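You operate a simulated robot arm through the tools that you are given. There is no shell and no other tool.

You run a simulated two-armed robot. Do the job below in one go: nothing can be reset, and whatever is moved stays where it is left.

## Task
Free the frame on the post, loosening its clamp last.
Fine: park the gauge, wind the jack down and screw the thumb bolt out.

Only the result counts: the job must be done as asked and must still hold three seconds after the hand-in. Knocking over, shifting, dropping, spilling or breaking anything else fails it.

## Robot
Two 7-joint arms with fingered hands on one trunk that stands fixed in place. Base frame: the origin is at the foot of the trunk, x ahead of it, y to its left, z up; the work surface is at about z = 84. Readings come in cm, degrees, newtons and seconds.
The left shoulder is at [3.6, 16.3, 108.8], the right one opposite. Each reaches about 121.5 cm from its shoulder. Payload 4 kg a hand.
Tool frame (each hand has its own): the origin (TCP) lies between the finger pads and is the grasp point; the fingertips stand 3.6 cm ahead of it; z points along the fingers, y is the line along which they close. The gripper opens to 12.4 cm; its body begins 4.2 cm behind the TCP. The gripper is a hand of 4 fingers: y runs from the thumb to the fingers, the wrist lies at [-1.5, -9.9, -18.9] in the tool frame, and closing takes about 1.5 s.
Orientation is that of the tool frame in the base frame, as a unit quaternion [x, y, z, w]. With the fingers straight down and the wrist toward the robot, the tool's x, y and z point along [0, 1, 0], [1, 0, 0] and [0, 0, -1] of the base frame.

## Interface
- The arms move only by the tool drive_tool. It takes "left_commands", "right_commands" or both (then of equal length, played together; a hand with none holds still); each is a list of rows, each an object of numbers (a shift or turn left out is 0, a gripper value left out holds the last): "dx", "dy", "dz": the shift along the tool's x, y, z in units of 20 mm (1.0 is 20 mm); "wx", "wy", "wz": the turn, a rotation vector about the tool's x, y, z in units of 8 degrees (1.0 is 8 degrees). In form: [{"dx": .., "dy": .., "dz": .., "wx": .., "wy": .., "wz": ..}, ...]. A call has 1 to 20 rows; each row shifts and turns the commanded pose from where the row before left it, along the tool's axes as they then stand. "left_hand" and "right_hand" are, for a hand that has rows, the closure, from 0 (fully open) to 1 (shut), set as the call begins (left out, the last holds). A call with a number of a shift or a turn outside -1 to 1 is refused whole. Rows are played at 5 a second. More than 5 cm and 8.6 degrees between two rows, or a gripper value outside its range, and nothing of the call is played. A pose out of reach is approached as far as the arm can. The call stops where the force on the tool passes 90 N (or 10 N more than at its start, if that is more) or the arm is blocked; 0.2 s more then pass. The fingers move at their own pace (about 4.5 cm/s each) and stop on an object; they squeeze with about 27 N. The grip force told is the motor's: it shows also when the fingers shut on nothing. Time passes only in rows, and 0.2 s behind the last, so rows that do not move let the fingers close. The reply holds the time, the measured pose of the TCP, the force on the tool along the base axes, the opening and the grip force, in the units named above and with some noise, with the torque about the TCP (base axes, N m) and any sound that the robot's microphone picked up, and new pictures: "pictures" is both (left out), scene, wrist or none (wrist: the cameras of the hands that moved).
- Cameras (640 x 400 px; columns grow to the right, rows downward): "scene" is now at [14.19, 0.11, 134.74]; the picture's right is [0.12, -0.99, -0.02], its down [-0.30, -0.02, -0.95] and it looks along [0.95, 0.12, -0.30] (base axes); focal length 307 px, centre (320, 200). "left" rides on the left gripper at [-7.5, -8.6, -12.3] in its tool frame; the picture's right is [-0.70, -0.34, 0.63], its down [0.64, -0.68, 0.35] and it looks along [0.31, 0.65, 0.69] (tool axes); focal length 275 px, centre (320, 200). "right" rides on the right gripper at [7.5, -8.6, -12.3] in its tool frame; the picture's right is [-0.70, 0.34, -0.63], its down [-0.65, -0.68, 0.35] and it looks along [-0.31, 0.65, 0.69] (tool axes); focal length 275 px, centre (320, 200).
- raise_lower(by): moves the trunk up (or, below 0, down) by that many cm; the arms and the scene camera ride with it, the base frame stays. It gives what a move gives, with no picture.
- preshape(shape, hand): the hand has 4 fingers and takes this shape, open, in about a second: jaw (thumb against the fingers, like two jaws); tri (thumb and two fingers); tip (a fingertip pinch); poke (one finger out to press); point (the index stretched); flat (the hand flat); cup (the hand cupped); fist (a fist). The gripper value then closes the fingers along that shape, each until it touches; the sizes above hold for jaw. It gives what a move gives, with no picture.
- pan_tilt(pan, tilt): turns the head with the scene camera to pan (to the left, within 86 degrees either way) and tilt (down, from -29 to 69), counted from straight ahead of the robot (the tilt from the chest, where the trunk bows). It gives what a move gives, and a new picture of the scene camera.
- point_at(camera, pixels): for up to 12 pixels [column, row] of the newest picture of that camera ("zoom" is the newest enlarged one), the place [x, y, z] in the base frame of the surface seen there, good to about 0.3 cm, but the place of the scene camera against the robot may be out by one fixed shift of up to 1.2 cm in any direction. The clock stands still meanwhile.
- enlarge(camera, box): a new picture of the part [left, top, right, bottom] of that camera's present view, enlarged. The clock stands still meanwhile.
- job_done(): hands the job in; it is judged then, once.

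Unless the task says otherwise, let go and move clear before handing in.

The tools are called after "Request:" as name(argument=value, ...) on one line, values as JSON. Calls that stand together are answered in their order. drive_tool: Moves the arms, as the interface text tells. Its arguments: {"type":"object","properties":{"left_commands":{"type":"array","items":{"type":"object","properties":{"dx":{"type":"number"},"dy":{"type":"number"},"dz":{"type":"number"},"wx":{"type":"number"},"wy":{"type":"number"},"wz":{"type":"number"}}}},"left_hand":{"type":"number"},"right_commands":{"type":"array","items":{"type":"object","properties":{"dx":{"type":"number"},"dy":{"type":"number"},"dz":{"type":"number"},"wx":{"type":"number"},"wy":{"type":"number"},"wz":{"type":"number"}}}},"right_hand":{"type":"number"},"pictures":{"type":"string","enum":["both","scene","wrist","none"]}},"required":[]} The other tools are called the same way: raise_lower (by) moves the trunk up or down; preshape (shape, hand) gives the hand a shape; pan_tilt (pan, tilt) turns the head that bears the scene camera; point_at (camera, pixels) gives the place of the surface under pixels of a picture; enlarge (camera, box) takes an enlarged picture of a part of a camera's view; job_done () hands the job in.

At the start:

```text
time: 0.0
left_ee_pos: [64.13, 32.01, 133.96]
left_tool_rot: [0.707, 0.707, 0.0, -0.001]
left_contact_force: [-0.1, 0.6, 0.6]
left_torque: [0.01, 0.04, 0.01]
left_opening: 12.36
left_finger_force: 0.1
left_shape: jaw
right_ee_pos: [70.12, -22.76, 131.41]
right_tool_rot: [0.708, 0.706, 0.0, 0.0]
right_contact_force: [0.7, 0.6, 0.1]
right_torque: [0.03, -0.01, 0.0]
right_opening: 12.39
right_finger_force: 0.1
right_shape: jaw
trunk travel left (down, up): [-25.0, 22.8]
head pan, tilt (commanded): [7.0, 10.4]
```

scene: 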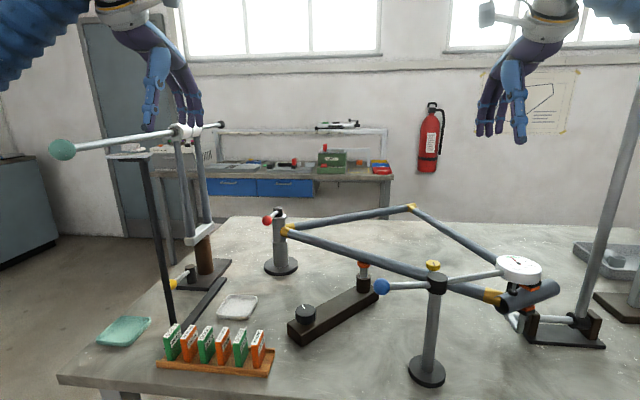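
right: 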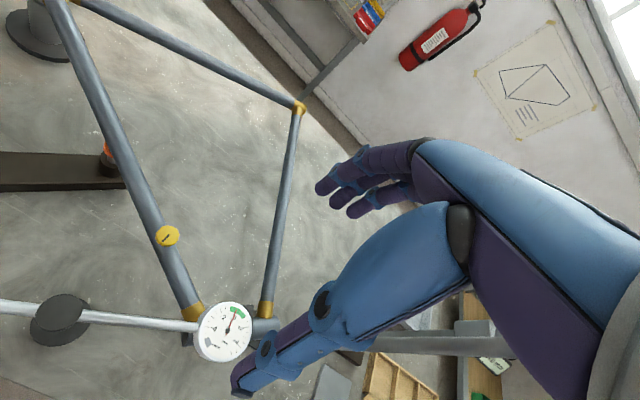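
left: 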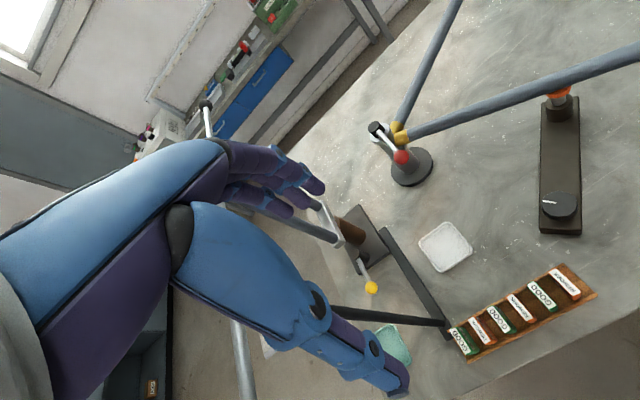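

The scene shows a frame (triangle/diamond of tubes) held by a post with a red-knobbed lever near (275,220), a dial gauge near (518,268), a jack with a black knob at (305,315), and a yellow thumb bolt near (433,268). I'll look closer before touching anything.

Request:
enlarge(camera="scene", box=[360, 220, 620, 390])

Request:
enlarge(camera="scene", box=[230, 180, 430, 350])

Request:
enlarge(camera="scene", box=[40, 110, 290, 380])

Request:
enlarge(camera="right", box=[0, 80, 320, 400])

Request:
enlarge(camera="left", box=[320, 40, 640, 360])

```text
2.35 times, centred on (490, 305) of scene
```

zoom: 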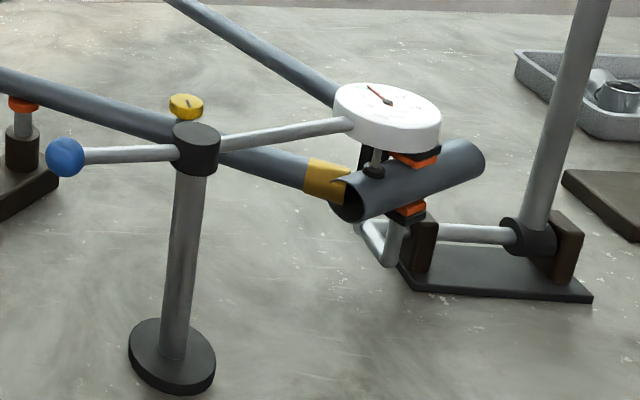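

```text
2.35 times, centred on (330, 265) of scene
```

zoom: 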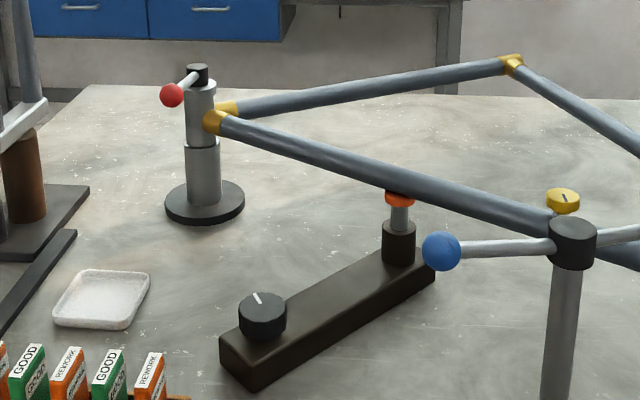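

```text
1.48 times, centred on (165, 245) of scene
```

zoom: 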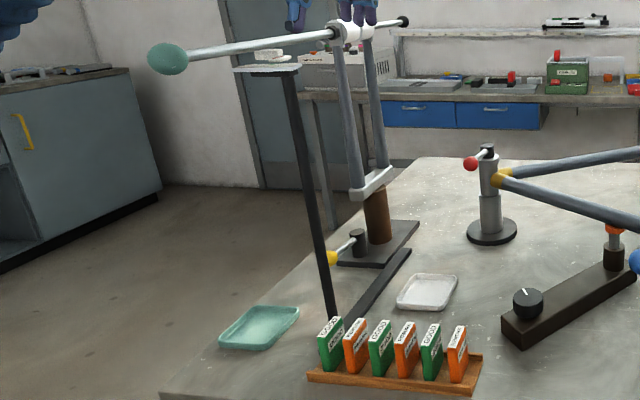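

```text
1.25 times, centred on (160, 240) of right
```

zoom: 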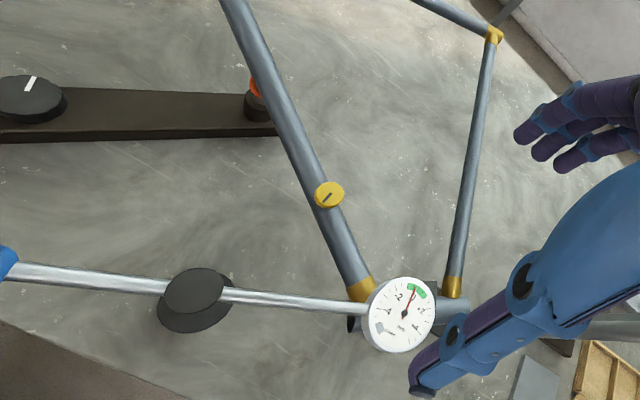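

```text
1.25 times, centred on (480, 200) of left
```

zoom: 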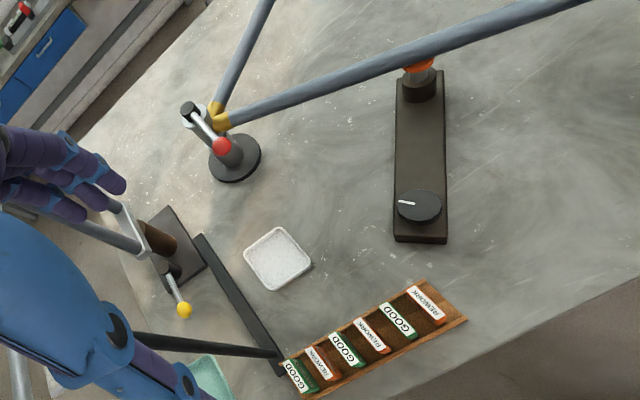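

The gauge is on a swivel arm (blue ball at (380,287)), the jack has a black pointer knob at (305,313), the thumb bolt is yellow at (433,268), and a red lever sits at the post head (268,220). I'll measure these places in the scene and wrist cameras.

Request:
point_at(camera="scene", pixels=[[382, 287], [437, 281], [433, 266], [518, 264], [427, 372], [268, 220], [279, 212], [305, 310], [363, 265], [530, 292], [494, 296], [287, 231]])

Request:
point_at(camera="right", pixels=[[168, 235], [224, 331], [195, 310], [70, 310], [8, 307], [108, 165], [265, 310], [297, 106], [270, 325], [130, 190], [185, 275], [280, 220]])

Request:
point_at(camera="left", pixels=[[401, 157], [376, 128], [400, 133], [410, 170], [560, 205], [560, 90], [440, 125], [371, 288], [352, 235], [445, 245], [560, 285], [465, 345]])

Request:
enlarge(camera="scene", box=[480, 240, 620, 350])

Request:
enlarge(camera="scene", box=[245, 195, 325, 290])

Request:
enlarge(camera="left", box=[340, 90, 480, 200])

Request:
enlarge(camera="right", box=[140, 260, 300, 380])

```text
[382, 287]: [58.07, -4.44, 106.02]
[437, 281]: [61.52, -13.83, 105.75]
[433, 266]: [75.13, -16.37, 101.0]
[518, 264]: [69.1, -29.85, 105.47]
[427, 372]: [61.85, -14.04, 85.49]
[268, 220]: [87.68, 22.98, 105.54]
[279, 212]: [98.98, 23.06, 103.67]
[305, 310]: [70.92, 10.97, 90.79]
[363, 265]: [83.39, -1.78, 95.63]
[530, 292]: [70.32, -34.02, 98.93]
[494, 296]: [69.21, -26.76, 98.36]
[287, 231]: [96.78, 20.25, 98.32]
```

```text
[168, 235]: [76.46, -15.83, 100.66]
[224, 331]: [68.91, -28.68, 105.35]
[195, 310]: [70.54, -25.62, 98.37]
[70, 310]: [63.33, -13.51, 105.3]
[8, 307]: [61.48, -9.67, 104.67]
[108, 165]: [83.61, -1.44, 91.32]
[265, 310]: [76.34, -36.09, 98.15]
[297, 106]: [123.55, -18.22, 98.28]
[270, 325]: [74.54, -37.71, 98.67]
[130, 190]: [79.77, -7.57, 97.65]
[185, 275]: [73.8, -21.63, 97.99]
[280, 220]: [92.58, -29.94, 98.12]
```

```text
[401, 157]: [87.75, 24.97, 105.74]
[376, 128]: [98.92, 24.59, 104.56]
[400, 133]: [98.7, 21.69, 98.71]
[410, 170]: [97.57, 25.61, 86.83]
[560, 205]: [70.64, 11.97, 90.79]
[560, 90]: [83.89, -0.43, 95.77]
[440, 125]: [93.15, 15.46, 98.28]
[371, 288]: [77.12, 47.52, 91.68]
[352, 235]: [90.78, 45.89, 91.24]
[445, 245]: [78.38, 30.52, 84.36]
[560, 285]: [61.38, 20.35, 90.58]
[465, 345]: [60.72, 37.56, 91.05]
```

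```text
3.64 times, centred on (550, 295) of scene
```

zoom: 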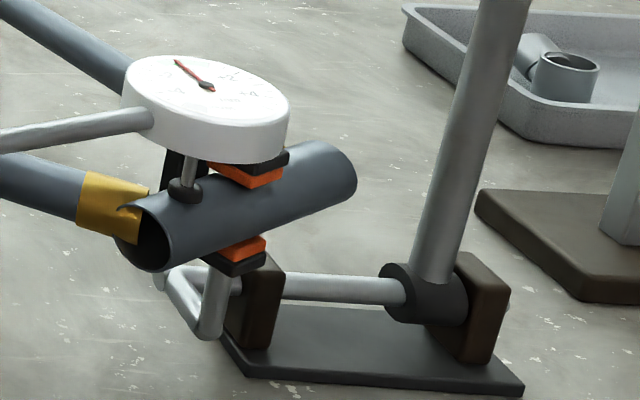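

```text
4.21 times, centred on (285, 242) of scene
```

zoom: 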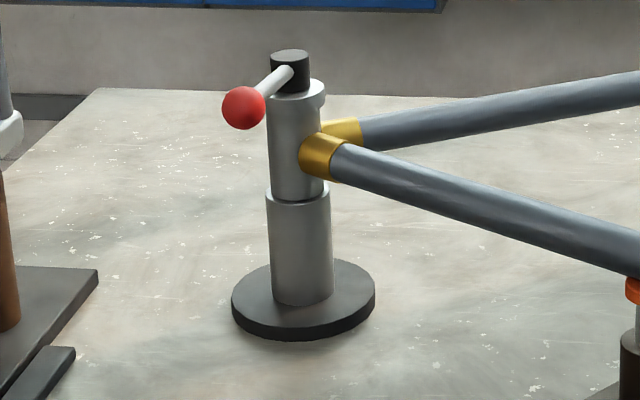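

```text
3.64 times, centred on (410, 145) of left
```

zoom: 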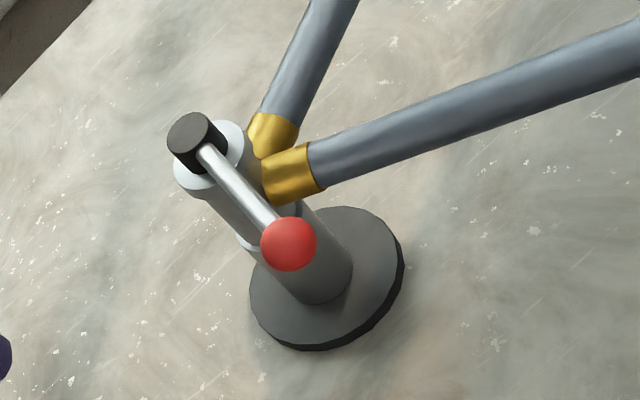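

```text
3.33 times, centred on (220, 320) of right
```

zoom: 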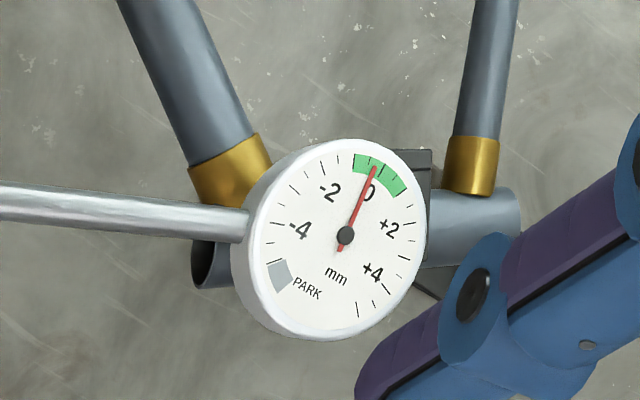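

The dial reads about 0 and has a grey PARK segment; the stylus rests on the head tube. I'll look at both sides of the bench to learn the obstacles before moving.

Request:
pan_tilt(pan=-25, tilt=20)

```text
time: 1.0
left_ee_pos: [64.09, 32.08, 133.95]
left_tool_rot: [0.708, 0.707, 0.0, 0.0]
left_contact_force: [-0.4, -0.2, -0.6]
left_torque: [-0.01, 0.01, -0.02]
left_opening: 12.38
left_finger_force: 0.2
left_shape: jaw
right_ee_pos: [70.21, -22.64, 131.41]
right_tool_rot: [0.708, 0.707, 0.001, 0.0]
right_contact_force: [-0.1, 0.1, -0.1]
right_torque: [0.02, 0.0, -0.04]
right_opening: 12.4
right_finger_force: 0.1
right_shape: jaw
trunk travel left (down, up): [-25.0, 22.8]
head pan, tilt (commanded): [-25.0, 20.0]
```

scene: 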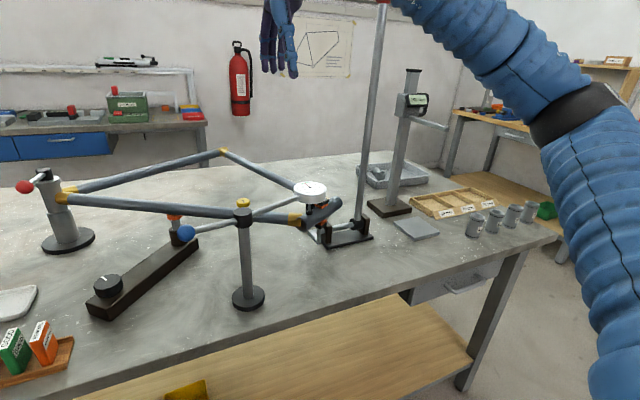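

Request:
enlarge(camera="scene", box=[270, 0, 450, 260])

Request:
point_at(camera="scene", pixels=[[382, 10], [375, 80], [364, 180], [357, 225], [327, 228], [322, 205], [337, 205], [310, 188], [348, 238], [405, 130], [188, 233], [243, 211]])

Request:
enlarge(camera="scene", box=[280, 165, 400, 260])

Request:
enlarge(camera="scene", box=[150, 160, 280, 260])

```text
1.54 times, centred on (360, 130) of scene
```

zoom: 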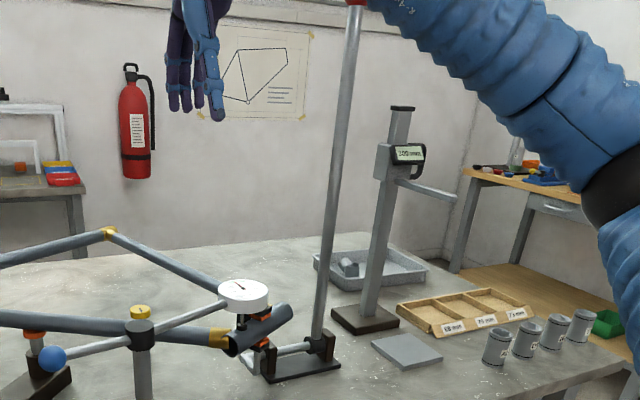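

```text
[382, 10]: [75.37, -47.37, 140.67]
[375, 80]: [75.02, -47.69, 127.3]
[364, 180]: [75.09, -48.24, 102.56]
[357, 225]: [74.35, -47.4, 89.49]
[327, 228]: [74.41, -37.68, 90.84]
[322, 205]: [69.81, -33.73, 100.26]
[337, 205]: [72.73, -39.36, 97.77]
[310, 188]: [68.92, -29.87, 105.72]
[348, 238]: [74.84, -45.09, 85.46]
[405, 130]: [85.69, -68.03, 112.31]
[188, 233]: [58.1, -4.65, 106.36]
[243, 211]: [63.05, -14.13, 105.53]
```

```text
4.21 times, centred on (340, 212) of scene
```

zoom: 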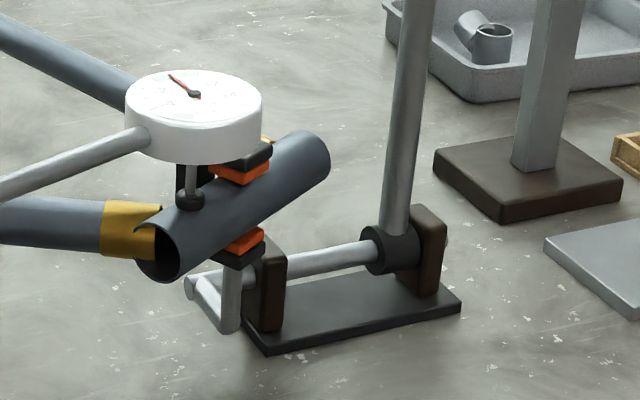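

```text
4.00 times, centred on (215, 210) of scene
```

zoom: 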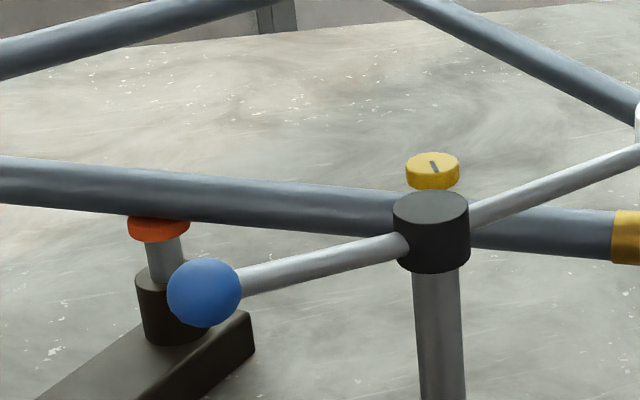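

The tall lever stands at about (75,-47.5) up to z≈143, so the right arm has to stay inside of it. Now the left side.

Request:
pan_tilt(pan=30, tilt=20)

```text
time: 2.2
left_ee_pos: [64.04, 31.97, 133.78]
left_tool_rot: [0.707, 0.707, 0.0, 0.0]
left_contact_force: [1.1, -0.5, 0.2]
left_torque: [0.02, 0.03, 0.01]
left_opening: 12.38
left_finger_force: 0.1
left_shape: jaw
right_ee_pos: [70.15, -22.72, 131.32]
right_tool_rot: [0.708, 0.706, 0.0, 0.001]
right_contact_force: [-0.3, -0.7, -0.4]
right_torque: [0.03, -0.02, -0.01]
right_opening: 12.37
right_finger_force: 0.0
right_shape: jaw
trunk travel left (down, up): [-25.0, 22.8]
head pan, tilt (commanded): [30.0, 20.0]
```

scene: 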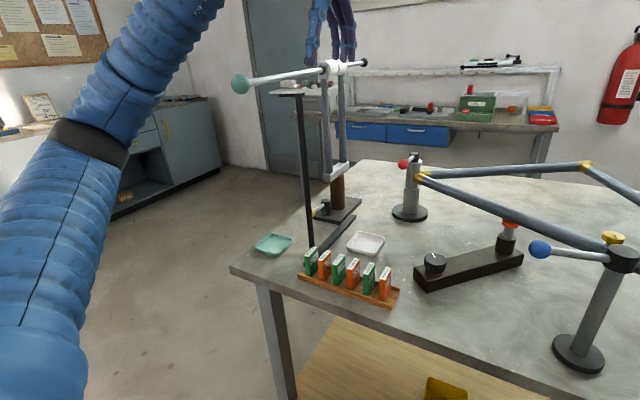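

Request:
point_at(camera="scene", pixels=[[240, 84], [290, 93], [330, 68], [363, 62], [340, 170], [336, 205], [320, 210], [306, 200], [402, 164], [413, 158], [436, 260], [508, 226]])

Request:
enlarge(camera="scene", box=[380, 140, 560, 290])

Request:
enlarge(camera="scene", box=[220, 40, 420, 290])

```text
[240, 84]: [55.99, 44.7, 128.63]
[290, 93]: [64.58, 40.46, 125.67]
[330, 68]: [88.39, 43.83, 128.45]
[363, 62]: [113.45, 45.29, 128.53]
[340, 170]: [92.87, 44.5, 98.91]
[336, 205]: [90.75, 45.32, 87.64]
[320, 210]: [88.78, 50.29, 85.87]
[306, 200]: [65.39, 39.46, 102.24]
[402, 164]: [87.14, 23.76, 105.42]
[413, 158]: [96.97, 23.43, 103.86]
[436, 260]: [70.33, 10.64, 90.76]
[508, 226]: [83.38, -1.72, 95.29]
```

```text
2.67 times, centred on (470, 215) of scene
```

zoom: 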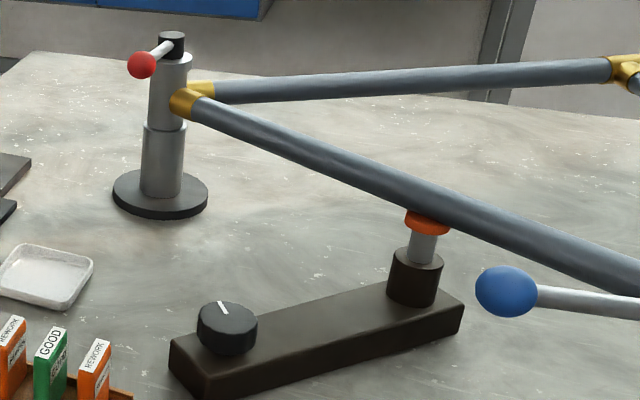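

```text
1.60 times, centred on (320, 165) of scene
```

zoom: 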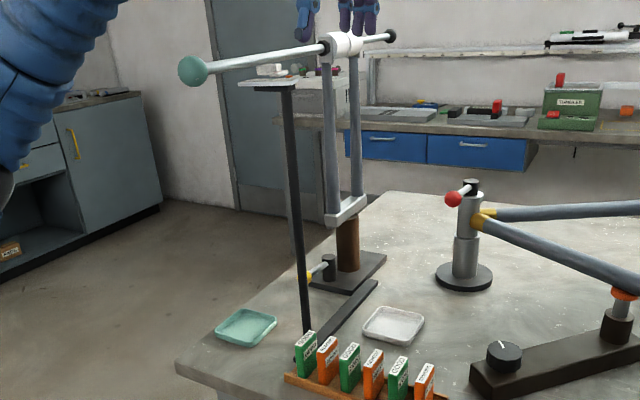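

All parts are located: gauge ball near (59.5,-4,105), thumb bolt (76.5,-15.8,100.7), jack knob (70.6,12,90.8), clamp lever ball (87.7,25,105.7). I'll bring the right hand above the blue ball, and turn the head back to the bench.

Request:
pan_tilt(pan=-8, tilt=25)

Request:
drive_tool(right_commands=[{"dx": 0.9, "dy": -0.5, "dz": 0.3}, {"dx": 0.9, "dy": -0.5, "dz": 0.3}, {"dx": 0.9, "dy": -0.5, "dz": 0.3}, {"dx": 0.9, "dy": -0.5, "dz": 0.3}, {"dx": 0.9, "dy": -0.5, "dz": 0.3}, {"dx": 0.9, "dy": -0.5, "dz": 0.3}, {"dx": 0.9, "dy": -0.5, "dz": 0.3}, {"dx": 0.9, "dy": -0.5, "dz": 0.3}, {"dx": 0.9, "dy": -0.5, "dz": 0.3}, {"dx": 0.9, "dy": -0.5, "dz": 0.3}, {}], pictures="both")

```text
time: 3.2
left_ee_pos: [64.25, 32.12, 134.04]
left_tool_rot: [0.707, 0.707, 0.0, 0.0]
left_contact_force: [0.7, 0.4, 0.5]
left_torque: [0.02, 0.02, -0.02]
left_opening: 12.38
left_finger_force: 0.0
left_shape: jaw
right_ee_pos: [70.16, -22.69, 131.38]
right_tool_rot: [0.708, 0.706, 0.0, 0.001]
right_contact_force: [0.0, 0.2, -0.4]
right_torque: [-0.02, -0.03, 0.02]
right_opening: 12.4
right_finger_force: 0.1
right_shape: jaw
trunk travel left (down, up): [-25.0, 22.8]
head pan, tilt (commanded): [-8.0, 25.0]
```

scene: 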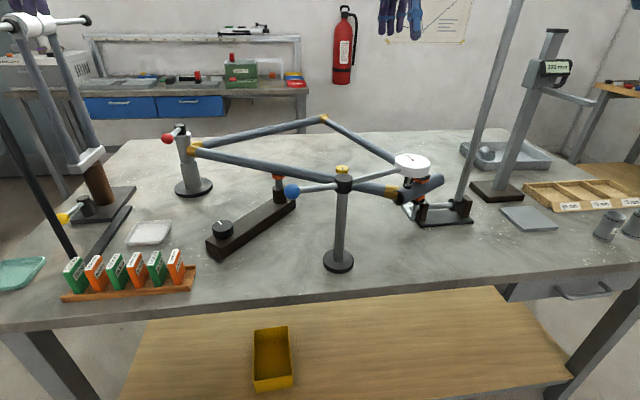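

```text
time: 5.7
left_ee_pos: [64.13, 32.04, 133.99]
left_tool_rot: [0.707, 0.707, 0.0, 0.0]
left_contact_force: [0.1, 0.0, -0.5]
left_torque: [0.0, 0.04, 0.05]
left_opening: 12.35
left_finger_force: 0.1
left_shape: jaw
right_ee_pos: [60.08, -4.81, 125.59]
right_tool_rot: [0.708, 0.706, 0.0, 0.0]
right_contact_force: [1.1, -0.6, 0.4]
right_torque: [-0.01, -0.02, 0.01]
right_opening: 12.37
right_finger_force: 0.0
right_shape: jaw
trunk travel left (down, up): [-25.0, 22.8]
head pan, tilt (commanded): [-8.0, 25.0]
```

scene: 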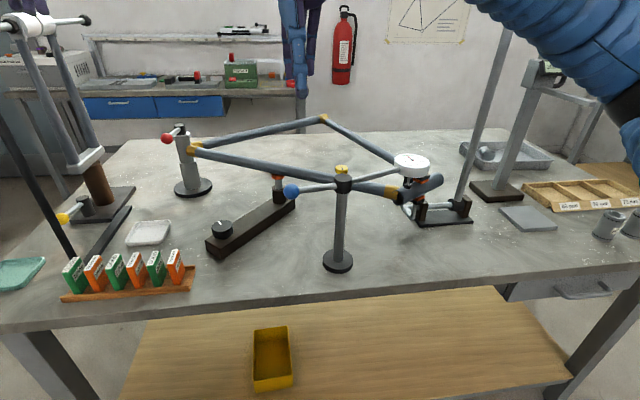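
right: 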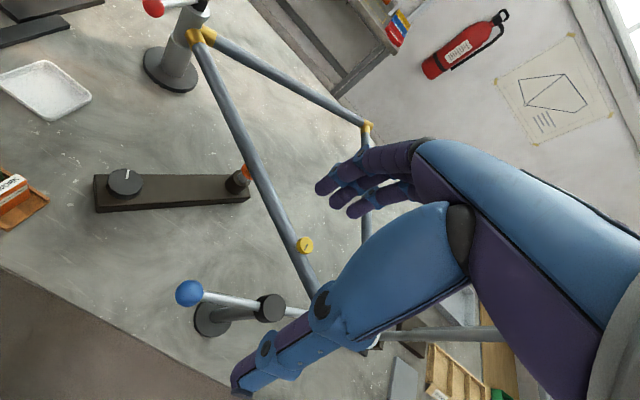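

The right camera now shows the blue ball at (189,293) and hub at (270,307). I'll measure them with the wrist camera.

Request:
point_at(camera="right", pixels=[[189, 293], [182, 288], [196, 300], [270, 303], [230, 300], [305, 245], [125, 180], [240, 180], [246, 170], [210, 325], [153, 5], [300, 250]])

Request:
enlarge(camera="right", box=[160, 220, 340, 350])

```text
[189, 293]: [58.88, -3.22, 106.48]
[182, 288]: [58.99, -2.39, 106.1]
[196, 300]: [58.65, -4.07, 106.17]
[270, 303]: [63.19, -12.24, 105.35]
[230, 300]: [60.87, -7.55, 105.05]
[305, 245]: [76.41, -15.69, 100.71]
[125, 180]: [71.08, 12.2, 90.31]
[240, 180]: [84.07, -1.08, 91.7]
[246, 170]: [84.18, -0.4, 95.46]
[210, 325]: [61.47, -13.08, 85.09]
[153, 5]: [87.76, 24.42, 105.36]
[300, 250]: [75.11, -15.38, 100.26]
```

```text
3.08 times, centred on (250, 285) of right
```

zoom: 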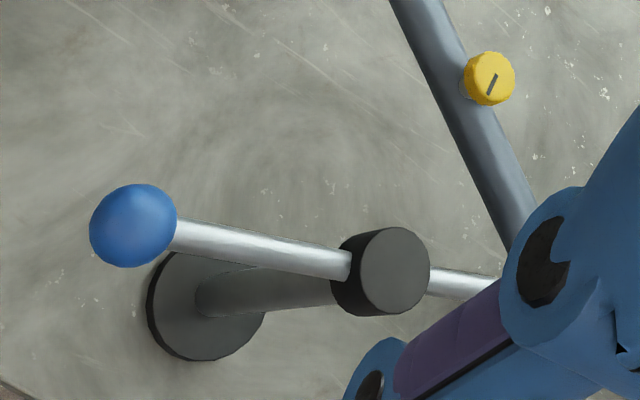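

Ball centre is about (59.3,-3.5,104.9), hub about (63.2,-13). I'll shift over the ball, yaw the hand 23° so the thumb faces the swing tangent, and descend partway.

Request:
drive_tool(right_commands=[{"dx": 0.65, "dy": -0.4}, {"wz": -1}, {"wz": -1}, {"wz": -0.87}, {"dz": 1}, {"dz": 1}, {"dz": 1}, {"dz": 1}, {"dz": 1}, {"dz": 1}, {}], pictures="both")

```text
time: 8.1
left_ee_pos: [63.98, 32.0, 134.02]
left_tool_rot: [0.707, 0.707, -0.001, 0.0]
left_contact_force: [0.2, 0.8, -0.3]
left_torque: [0.0, 0.02, 0.02]
left_opening: 12.37
left_finger_force: 0.0
left_shape: jaw
right_ee_pos: [59.45, -3.52, 113.4]
right_tool_rot: [0.553, 0.833, 0.0, 0.0]
right_contact_force: [0.0, 0.1, -0.7]
right_torque: [-0.05, -0.03, -0.01]
right_opening: 12.35
right_finger_force: 0.1
right_shape: jaw
trunk travel left (down, up): [-25.0, 22.8]
head pan, tilt (commanded): [-8.0, 25.0]
```

scene: 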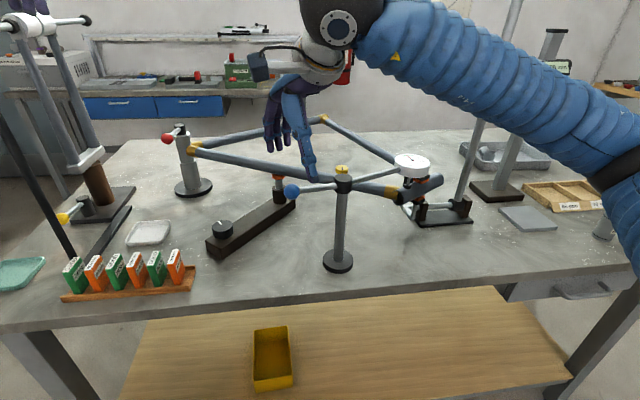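
right: 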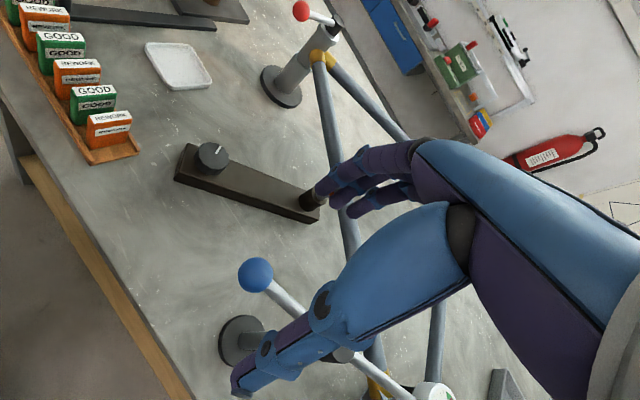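

The hand is aligned (ball at (255,274), predicted (259,278)). I descend to the ball's height and close to a loose cage around it.

Request:
drive_tool(right_commands=[{"dz": 0.85}, {"dz": 0.85}, {"dz": 0.85}, {"dz": 0.85}, {"dz": 0.8}, {}], pictures="none")

Request:
drive_tool(right_commands=[{}, {}, {}, {}, {}, {}, {}, {}], right_hand=0.6, pictures="both")

```text
time: 9.4
left_ee_pos: [64.0, 32.03, 133.91]
left_tool_rot: [0.707, 0.707, 0.0, 0.0]
left_contact_force: [0.7, -0.4, 0.6]
left_torque: [0.03, -0.02, 0.01]
left_opening: 12.36
left_finger_force: 0.1
left_shape: jaw
right_ee_pos: [59.31, -3.33, 104.82]
right_tool_rot: [0.553, 0.833, 0.0, 0.001]
right_contact_force: [-0.1, 0.8, 0.2]
right_torque: [-0.02, -0.03, 0.0]
right_opening: 12.35
right_finger_force: 0.0
right_shape: jaw
trunk travel left (down, up): [-25.0, 22.8]
head pan, tilt (commanded): [-8.0, 25.0]
```

```text
time: 11.2
left_ee_pos: [64.11, 31.94, 133.95]
left_tool_rot: [0.707, 0.707, 0.001, 0.0]
left_contact_force: [0.0, -0.5, -0.5]
left_torque: [-0.01, -0.01, -0.02]
left_opening: 12.36
left_finger_force: 0.1
left_shape: jaw
right_ee_pos: [59.49, -3.37, 104.92]
right_tool_rot: [0.554, 0.833, -0.001, 0.0]
right_contact_force: [-1.4, 0.3, -0.3]
right_torque: [0.0, -0.05, -0.03]
right_opening: 5.05
right_finger_force: 0.0
right_shape: jaw
trunk travel left (down, up): [-25.0, 22.8]
head pan, tilt (commanded): [-8.0, 25.0]
```

scene: 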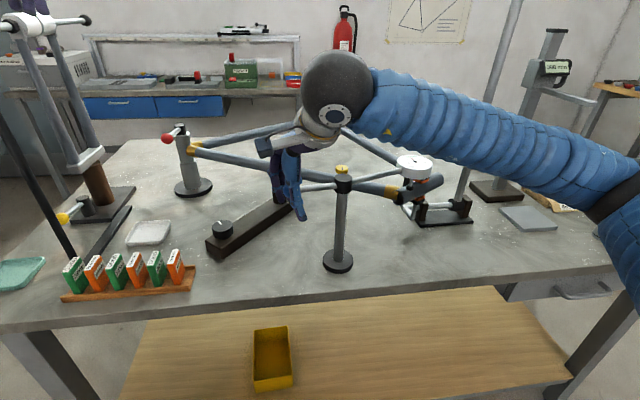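
right: 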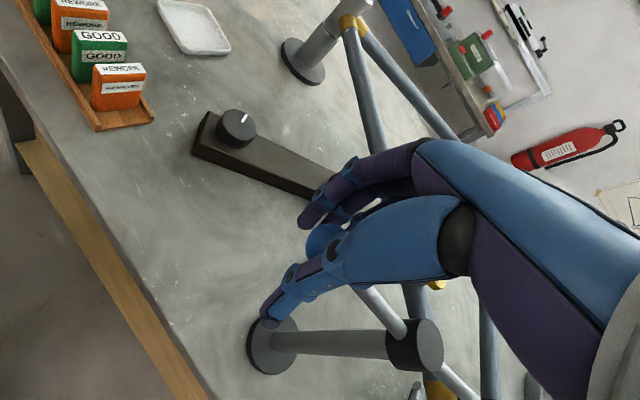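

The ball sits between thumb and fingers with slack (opening 5.05). I'll swing the arm clockwise in small arc steps and watch force and sound.

Request:
drive_tool(right_commands=[{"dx": -0.012, "dy": 0.352, "wz": 0.5}, {"dx": -0.012, "dy": 0.352, "wz": 0.5}, {"dx": -0.012, "dy": 0.352, "wz": 0.5}, {"dx": -0.012, "dy": 0.352, "wz": 0.5}, {"dx": -0.012, "dy": 0.352, "wz": 0.5}, {"dx": -0.012, "dy": 0.352, "wz": 0.5}], pictures="both")

```text
time: 12.7
left_ee_pos: [64.08, 32.08, 133.94]
left_tool_rot: [0.707, 0.707, -0.001, 0.0]
left_contact_force: [0.8, 0.5, 0.3]
left_torque: [-0.03, -0.02, 0.02]
left_opening: 12.34
left_finger_force: 0.2
left_shape: jaw
right_ee_pos: [63.56, -2.37, 105.02]
right_tool_rot: [0.714, 0.7, 0.0, 0.0]
right_contact_force: [-0.3, -0.3, -0.3]
right_torque: [0.0, 0.0, 0.0]
right_opening: 5.03
right_finger_force: 0.2
right_shape: jaw
trunk travel left (down, up): [-25.0, 22.8]
head pan, tilt (commanded): [-8.0, 25.0]
```

scene: 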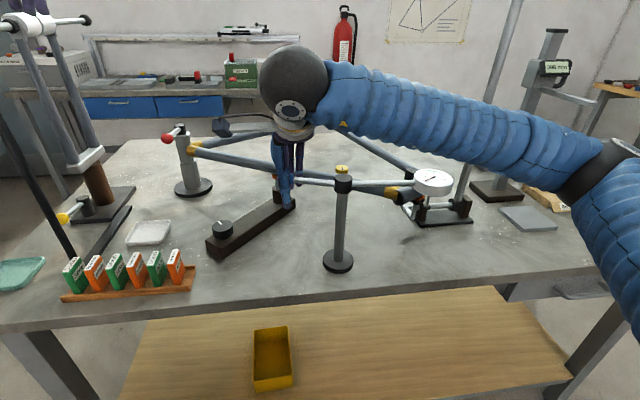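
right: 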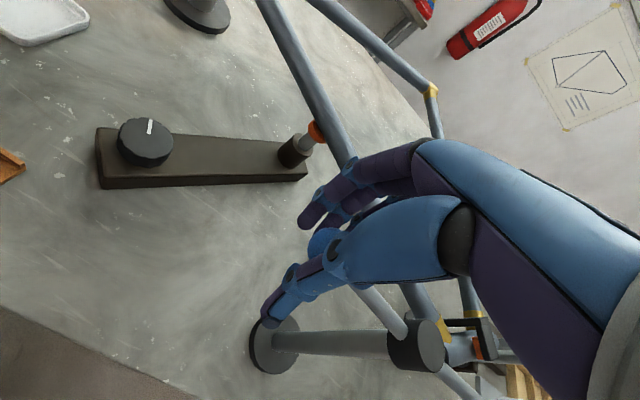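

The dial has moved off the tube to (433,182) with no resistance. I continue the swing another 40°.

Request:
drive_tool(right_commands=[{"dx": -0.012, "dy": 0.352, "wz": 0.5}, {"dx": -0.012, "dy": 0.352, "wz": 0.5}, {"dx": -0.012, "dy": 0.352, "wz": 0.5}, {"dx": -0.012, "dy": 0.352, "wz": 0.5}, {"dx": -0.012, "dy": 0.352, "wz": 0.5}, {"dx": -0.012, "dy": 0.352, "wz": 0.5}, {"dx": -0.012, "dy": 0.352, "wz": 0.5}, {"dx": -0.012, "dy": 0.352, "wz": 0.5}], pictures="both")

Request:
enlarge(camera="scene", box=[300, 120, 500, 260])

```text
time: 14.4
left_ee_pos: [63.93, 32.09, 134.04]
left_tool_rot: [0.707, 0.708, -0.001, 0.001]
left_contact_force: [0.6, 0.3, -0.2]
left_torque: [-0.04, 0.03, 0.04]
left_opening: 12.39
left_finger_force: 0.0
left_shape: jaw
right_ee_pos: [68.41, -3.97, 104.92]
right_tool_rot: [0.879, 0.477, 0.001, 0.0]
right_contact_force: [-14.3, 5.4, -0.1]
right_torque: [-0.03, -0.09, 0.09]
right_opening: 5.82
right_finger_force: 0.0
right_shape: jaw
trunk travel left (down, up): [-25.0, 22.8]
head pan, tilt (commanded): [-8.0, 25.0]
```

scene: 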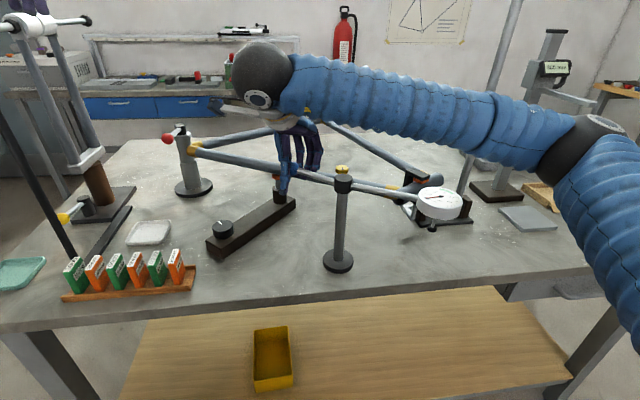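
right: 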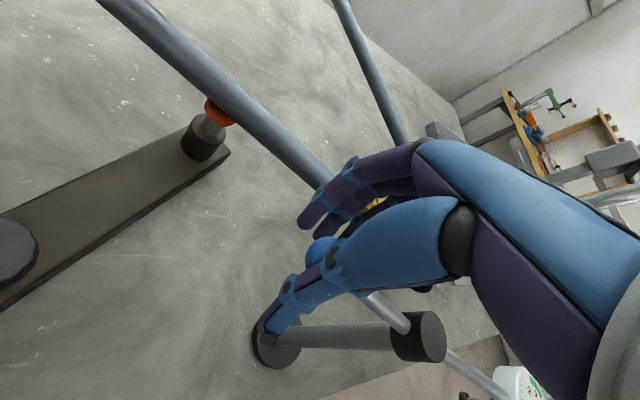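

```text
2.86 times, centred on (400, 190) of scene
```

zoom: 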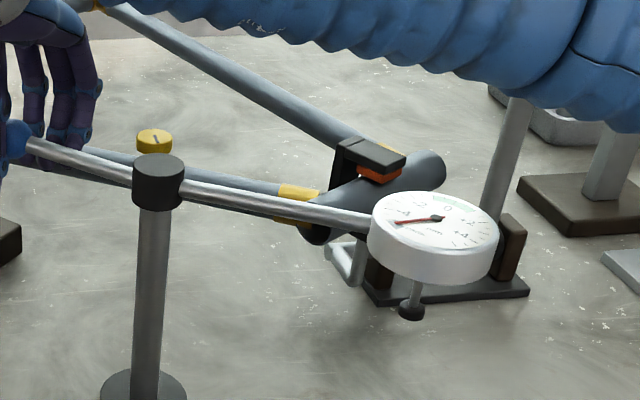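

The dial has swung clear, but there is a 14 N push-back: probably the end stop. I'll zoom on the dial and measure the arm's angle.

Request:
enlarge(camera="scene", box=[405, 175, 475, 225])

Request:
point_at(camera="scene", pixels=[[438, 203], [343, 178], [343, 190], [380, 189], [432, 228]])

```text
8.00 times, centred on (440, 200) of scene
```

zoom: 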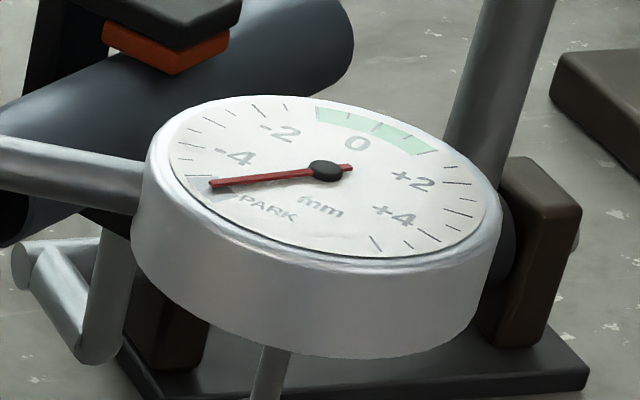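

```text
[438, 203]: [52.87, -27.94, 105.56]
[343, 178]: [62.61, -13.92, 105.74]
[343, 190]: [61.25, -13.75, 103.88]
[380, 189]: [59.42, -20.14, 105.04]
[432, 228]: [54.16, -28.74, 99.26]
```

The needle now sits at the edge of the grey PARK block. I'll nudge a couple of degrees further to see whether this is the end stop.

Request:
drive_tool(right_commands=[{"dx": -0.006, "dy": 0.176, "wz": 0.25}, {"dx": -0.006, "dy": 0.176, "wz": 0.25}, {}], pictures="scene")

Request:
enlarge(camera="scene", box=[405, 175, 475, 225])

```text
time: 15.2
left_ee_pos: [63.75, 32.13, 133.87]
left_tool_rot: [0.707, 0.707, -0.001, 0.001]
left_contact_force: [-0.2, 0.2, -0.1]
left_torque: [-0.01, -0.03, 0.03]
left_opening: 12.37
left_finger_force: 0.0
left_shape: jaw
right_ee_pos: [69.09, -4.14, 105.09]
right_tool_rot: [0.895, 0.446, 0.0, 0.001]
right_contact_force: [-27.9, 12.5, -6.6]
right_torque: [-0.2, -0.3, 0.16]
right_opening: 6.59
right_finger_force: 0.0
right_shape: jaw
trunk travel left (down, up): [-25.0, 22.8]
head pan, tilt (commanded): [-8.0, 25.0]
```

scene: 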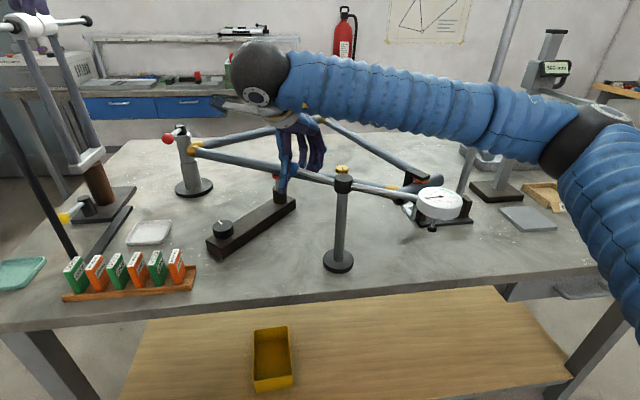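

```text
8.00 times, centred on (440, 200) of scene
```

zoom: 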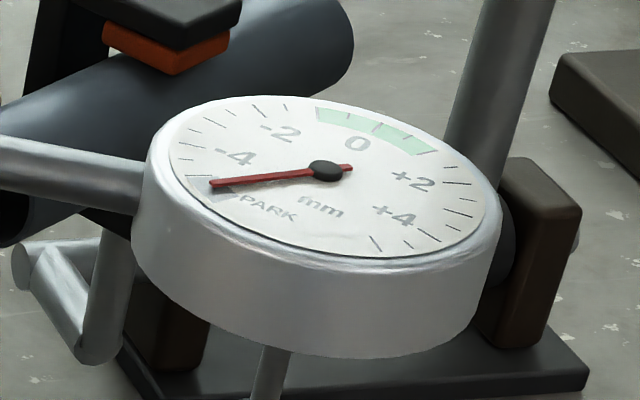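

The dial did not move while force doubled: this is the end stop, needle in PARK. I back off, open, and lift away, then check the gauge stays.

Request:
drive_tool(right_commands=[{"dy": -0.3}, {"dy": -0.3}, {}], pictures="none")

Request:
drive_tool(right_commands=[{}, {}, {}, {}, {}, {}, {}], right_hand=0, pictures="scene")

Request:
enlarge(camera="scene", box=[240, 110, 480, 260])

```text
time: 16.1
left_ee_pos: [64.14, 32.02, 133.83]
left_tool_rot: [0.707, 0.707, 0.0, 0.001]
left_contact_force: [0.8, 0.3, -0.4]
left_torque: [0.04, 0.05, 0.0]
left_opening: 12.37
left_finger_force: 0.1
left_shape: jaw
right_ee_pos: [68.29, -3.88, 104.9]
right_tool_rot: [0.896, 0.444, 0.0, 0.0]
right_contact_force: [-8.3, 2.3, -1.3]
right_torque: [-0.04, -0.01, 0.08]
right_opening: 5.59
right_finger_force: 0.0
right_shape: jaw
trunk travel left (down, up): [-25.0, 22.8]
head pan, tilt (commanded): [-8.0, 25.0]
```

```text
time: 17.6
left_ee_pos: [64.09, 32.0, 134.0]
left_tool_rot: [0.708, 0.707, 0.0, 0.001]
left_contact_force: [0.8, 0.4, 0.6]
left_torque: [0.0, 0.01, 0.02]
left_opening: 12.37
left_finger_force: 0.1
left_shape: jaw
right_ee_pos: [68.44, -3.81, 104.85]
right_tool_rot: [0.895, 0.445, 0.0, 0.0]
right_contact_force: [0.0, 0.4, 0.0]
right_torque: [0.0, 0.02, -0.01]
right_opening: 12.38
right_finger_force: 0.0
right_shape: jaw
trunk travel left (down, up): [-25.0, 22.8]
head pan, tilt (commanded): [-8.0, 25.0]
```

scene: 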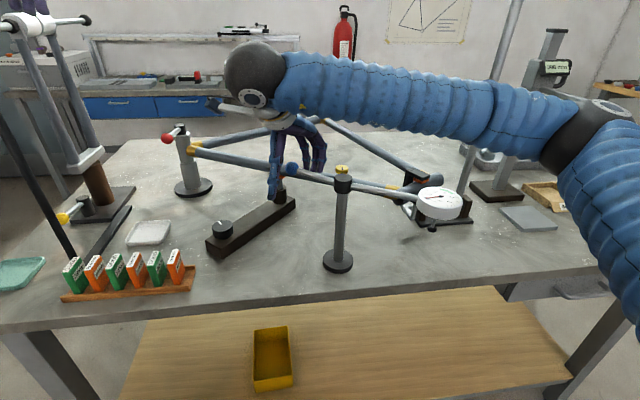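

```text
2.67 times, centred on (360, 185) of scene
```

zoom: 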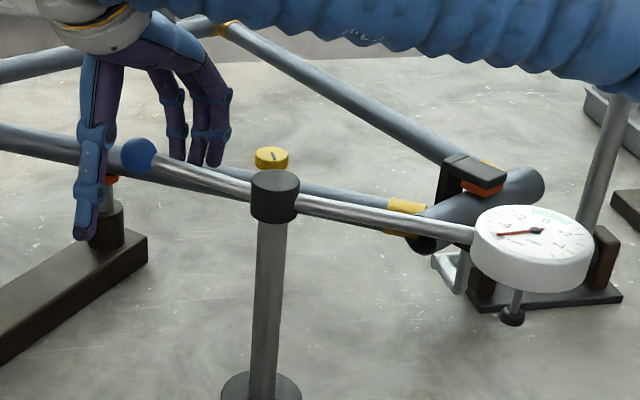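

The gauge stays parked after release. I lift the right hand clear and return it to its starting area, unyawing on the way.

Request:
drive_tool(right_commands=[{"dz": -1}, {"dz": -1}, {"dz": -1}, {"dz": -1}, {"dz": -1}, {"dz": -1}, {"dz": -1}, {"dz": -1}, {"dz": -1}, {"dz": -1}, {"wz": -0.93}, {"wz": -0.93}, {"wz": -0.93}, {"wz": -0.93}, {"wz": -0.93}, {}], pictures="none")

Request:
drive_tool(right_commands=[{"dx": -0.9, "dy": 0.15}, {"dx": -0.9, "dy": 0.15}, {"dx": -0.9, "dy": 0.15}, {"dx": -0.9, "dy": 0.15}, {"dx": -0.9, "dy": 0.15}, {"dx": -0.9, "dy": 0.15}, {"dx": -0.9, "dy": 0.15}, {"dx": -0.9, "dy": 0.15}, {}], pictures="both")

```text
time: 21.1
left_ee_pos: [64.1, 32.07, 134.01]
left_tool_rot: [0.707, 0.707, 0.0, 0.001]
left_contact_force: [0.9, -0.1, 0.3]
left_torque: [0.01, 0.0, 0.01]
left_opening: 12.37
left_finger_force: 0.0
left_shape: jaw
right_ee_pos: [68.23, -3.83, 124.97]
right_tool_rot: [0.706, 0.708, 0.0, 0.001]
right_contact_force: [0.5, 0.6, 0.2]
right_torque: [0.02, 0.01, -0.01]
right_opening: 12.35
right_finger_force: 0.0
right_shape: jaw
trunk travel left (down, up): [-25.0, 22.8]
head pan, tilt (commanded): [-8.0, 25.0]
```

```text
time: 23.1
left_ee_pos: [64.07, 32.03, 133.88]
left_tool_rot: [0.707, 0.707, -0.001, 0.001]
left_contact_force: [-0.1, 0.5, 0.5]
left_torque: [-0.06, -0.03, 0.01]
left_opening: 12.36
left_finger_force: 0.1
left_shape: jaw
right_ee_pos: [70.79, -17.96, 124.92]
right_tool_rot: [0.706, 0.708, -0.001, 0.0]
right_contact_force: [0.1, 0.5, -0.1]
right_torque: [0.0, -0.01, 0.0]
right_opening: 12.36
right_finger_force: 0.0
right_shape: jaw
trunk travel left (down, up): [-25.0, 22.8]
head pan, tilt (commanded): [-8.0, 25.0]
```

scene: 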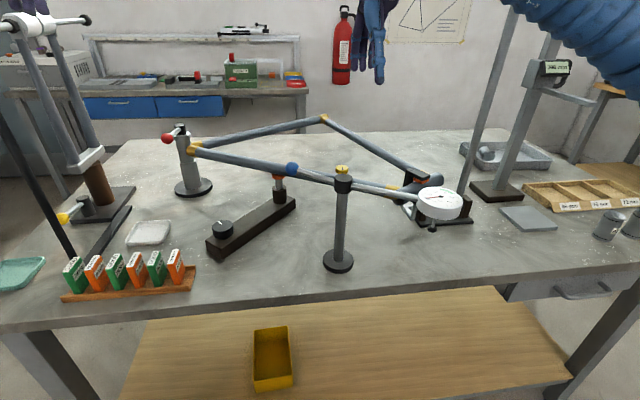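
right: 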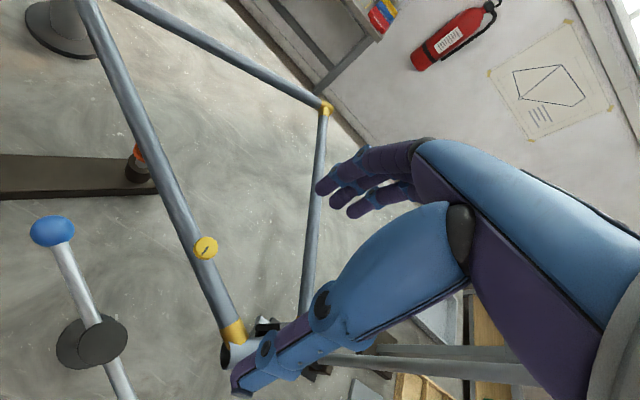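

Gauge stays parked at PARK. Now I bring the left hand over the jack knob (about (70.8,12.1,90.8)).

Request:
drive_tool(left_commands=[{"dx": -1, "dy": 0.33}, {"dx": -1, "dy": 0.33}, {"dx": -1, "dy": 0.33}, {"dx": -1, "dy": 0.33}, {"dx": -1, "dy": 0.33}, {"dx": -1, "dy": 0.33}, {"dx": -1, "dy": 0.33}, {"dx": -1, "dy": 0.33}, {"dx": -1, "dy": 0.33}, {"dx": -1, "dy": 0.33}, {"dz": 1}, {"dz": 1}, {"dz": 1}, {"dz": 1}, {"dz": 1}, {"dz": 1}, {"dz": 1}, {"dz": 1}, {}], pictures="both")

```text
time: 27.1
left_ee_pos: [70.46, 12.03, 117.84]
left_tool_rot: [0.707, 0.707, 0.0, 0.001]
left_contact_force: [-0.2, -0.1, -0.1]
left_torque: [0.01, 0.04, -0.02]
left_opening: 12.37
left_finger_force: 0.0
left_shape: jaw
right_ee_pos: [70.87, -18.05, 124.96]
right_tool_rot: [0.706, 0.708, 0.001, -0.001]
right_contact_force: [-0.5, 0.4, 0.2]
right_torque: [0.01, 0.01, -0.01]
right_opening: 12.37
right_finger_force: 0.1
right_shape: jaw
trunk travel left (down, up): [-25.0, 22.8]
head pan, tilt (commanded): [-8.0, 25.0]
```

scene: 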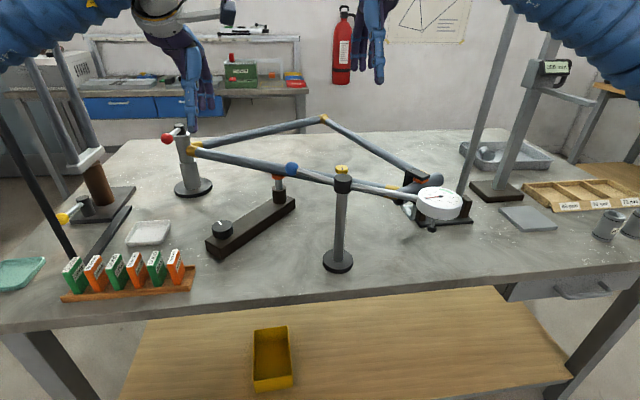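
left: 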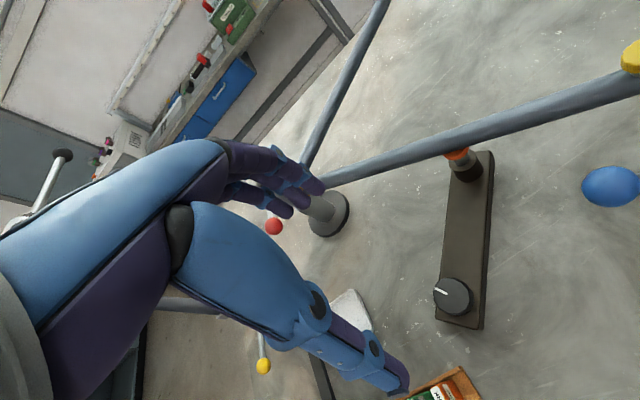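

The left hand is above the knob (left camera (455,295)). Before descending I'll check the clearance of the left forearm from the fork and its axle.

Request:
pan_tilt(pan=25, tilt=18)

Request:
point_at(camera="left", pixels=[[455, 295], [441, 296], [468, 296], [456, 282], [460, 240], [480, 315], [459, 153], [470, 170], [445, 320], [485, 200], [430, 153], [277, 225]])

Request:
enlarge(camera="left", box=[390, 130, 550, 340])

```text
time: 28.0
left_ee_pos: [70.62, 12.03, 117.77]
left_tool_rot: [0.708, 0.707, 0.0, 0.001]
left_contact_force: [-0.3, -0.1, 1.0]
left_torque: [0.03, 0.0, 0.01]
left_opening: 12.38
left_finger_force: 0.0
left_shape: jaw
right_ee_pos: [70.82, -18.22, 124.78]
right_tool_rot: [0.707, 0.707, -0.001, 0.0]
right_contact_force: [1.1, 0.0, 0.5]
right_torque: [0.01, 0.02, -0.05]
right_opening: 12.37
right_finger_force: 0.1
right_shape: jaw
trunk travel left (down, up): [-25.0, 22.8]
head pan, tilt (commanded): [25.0, 18.0]
```

scene: 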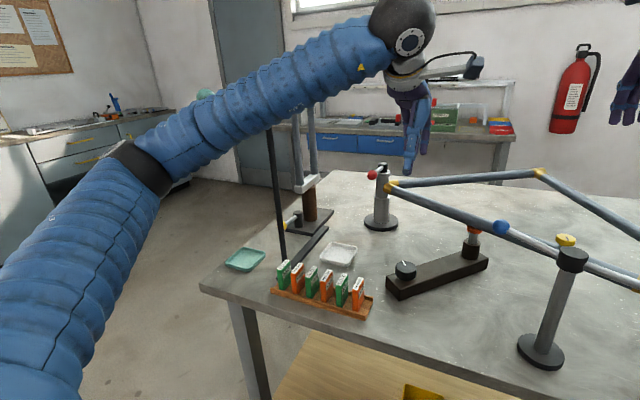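

```text
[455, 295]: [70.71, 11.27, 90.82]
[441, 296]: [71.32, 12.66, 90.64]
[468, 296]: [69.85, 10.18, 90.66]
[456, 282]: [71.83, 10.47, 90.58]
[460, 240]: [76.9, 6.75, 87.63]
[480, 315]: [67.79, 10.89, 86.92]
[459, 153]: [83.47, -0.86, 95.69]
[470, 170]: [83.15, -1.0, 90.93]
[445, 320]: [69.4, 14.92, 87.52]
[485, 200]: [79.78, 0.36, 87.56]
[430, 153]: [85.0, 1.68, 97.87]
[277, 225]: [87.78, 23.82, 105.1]
```

```text
1.90 times, centred on (470, 235) of left
```

zoom: 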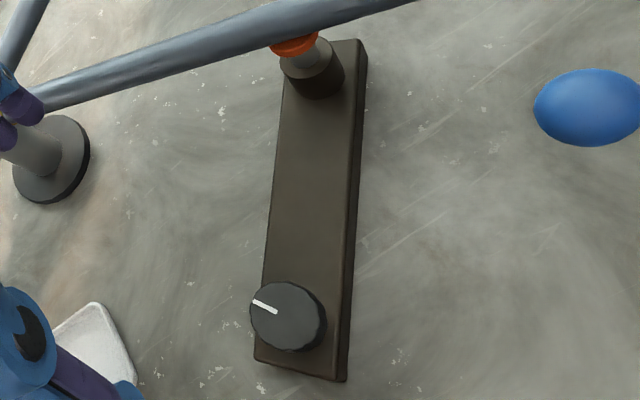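

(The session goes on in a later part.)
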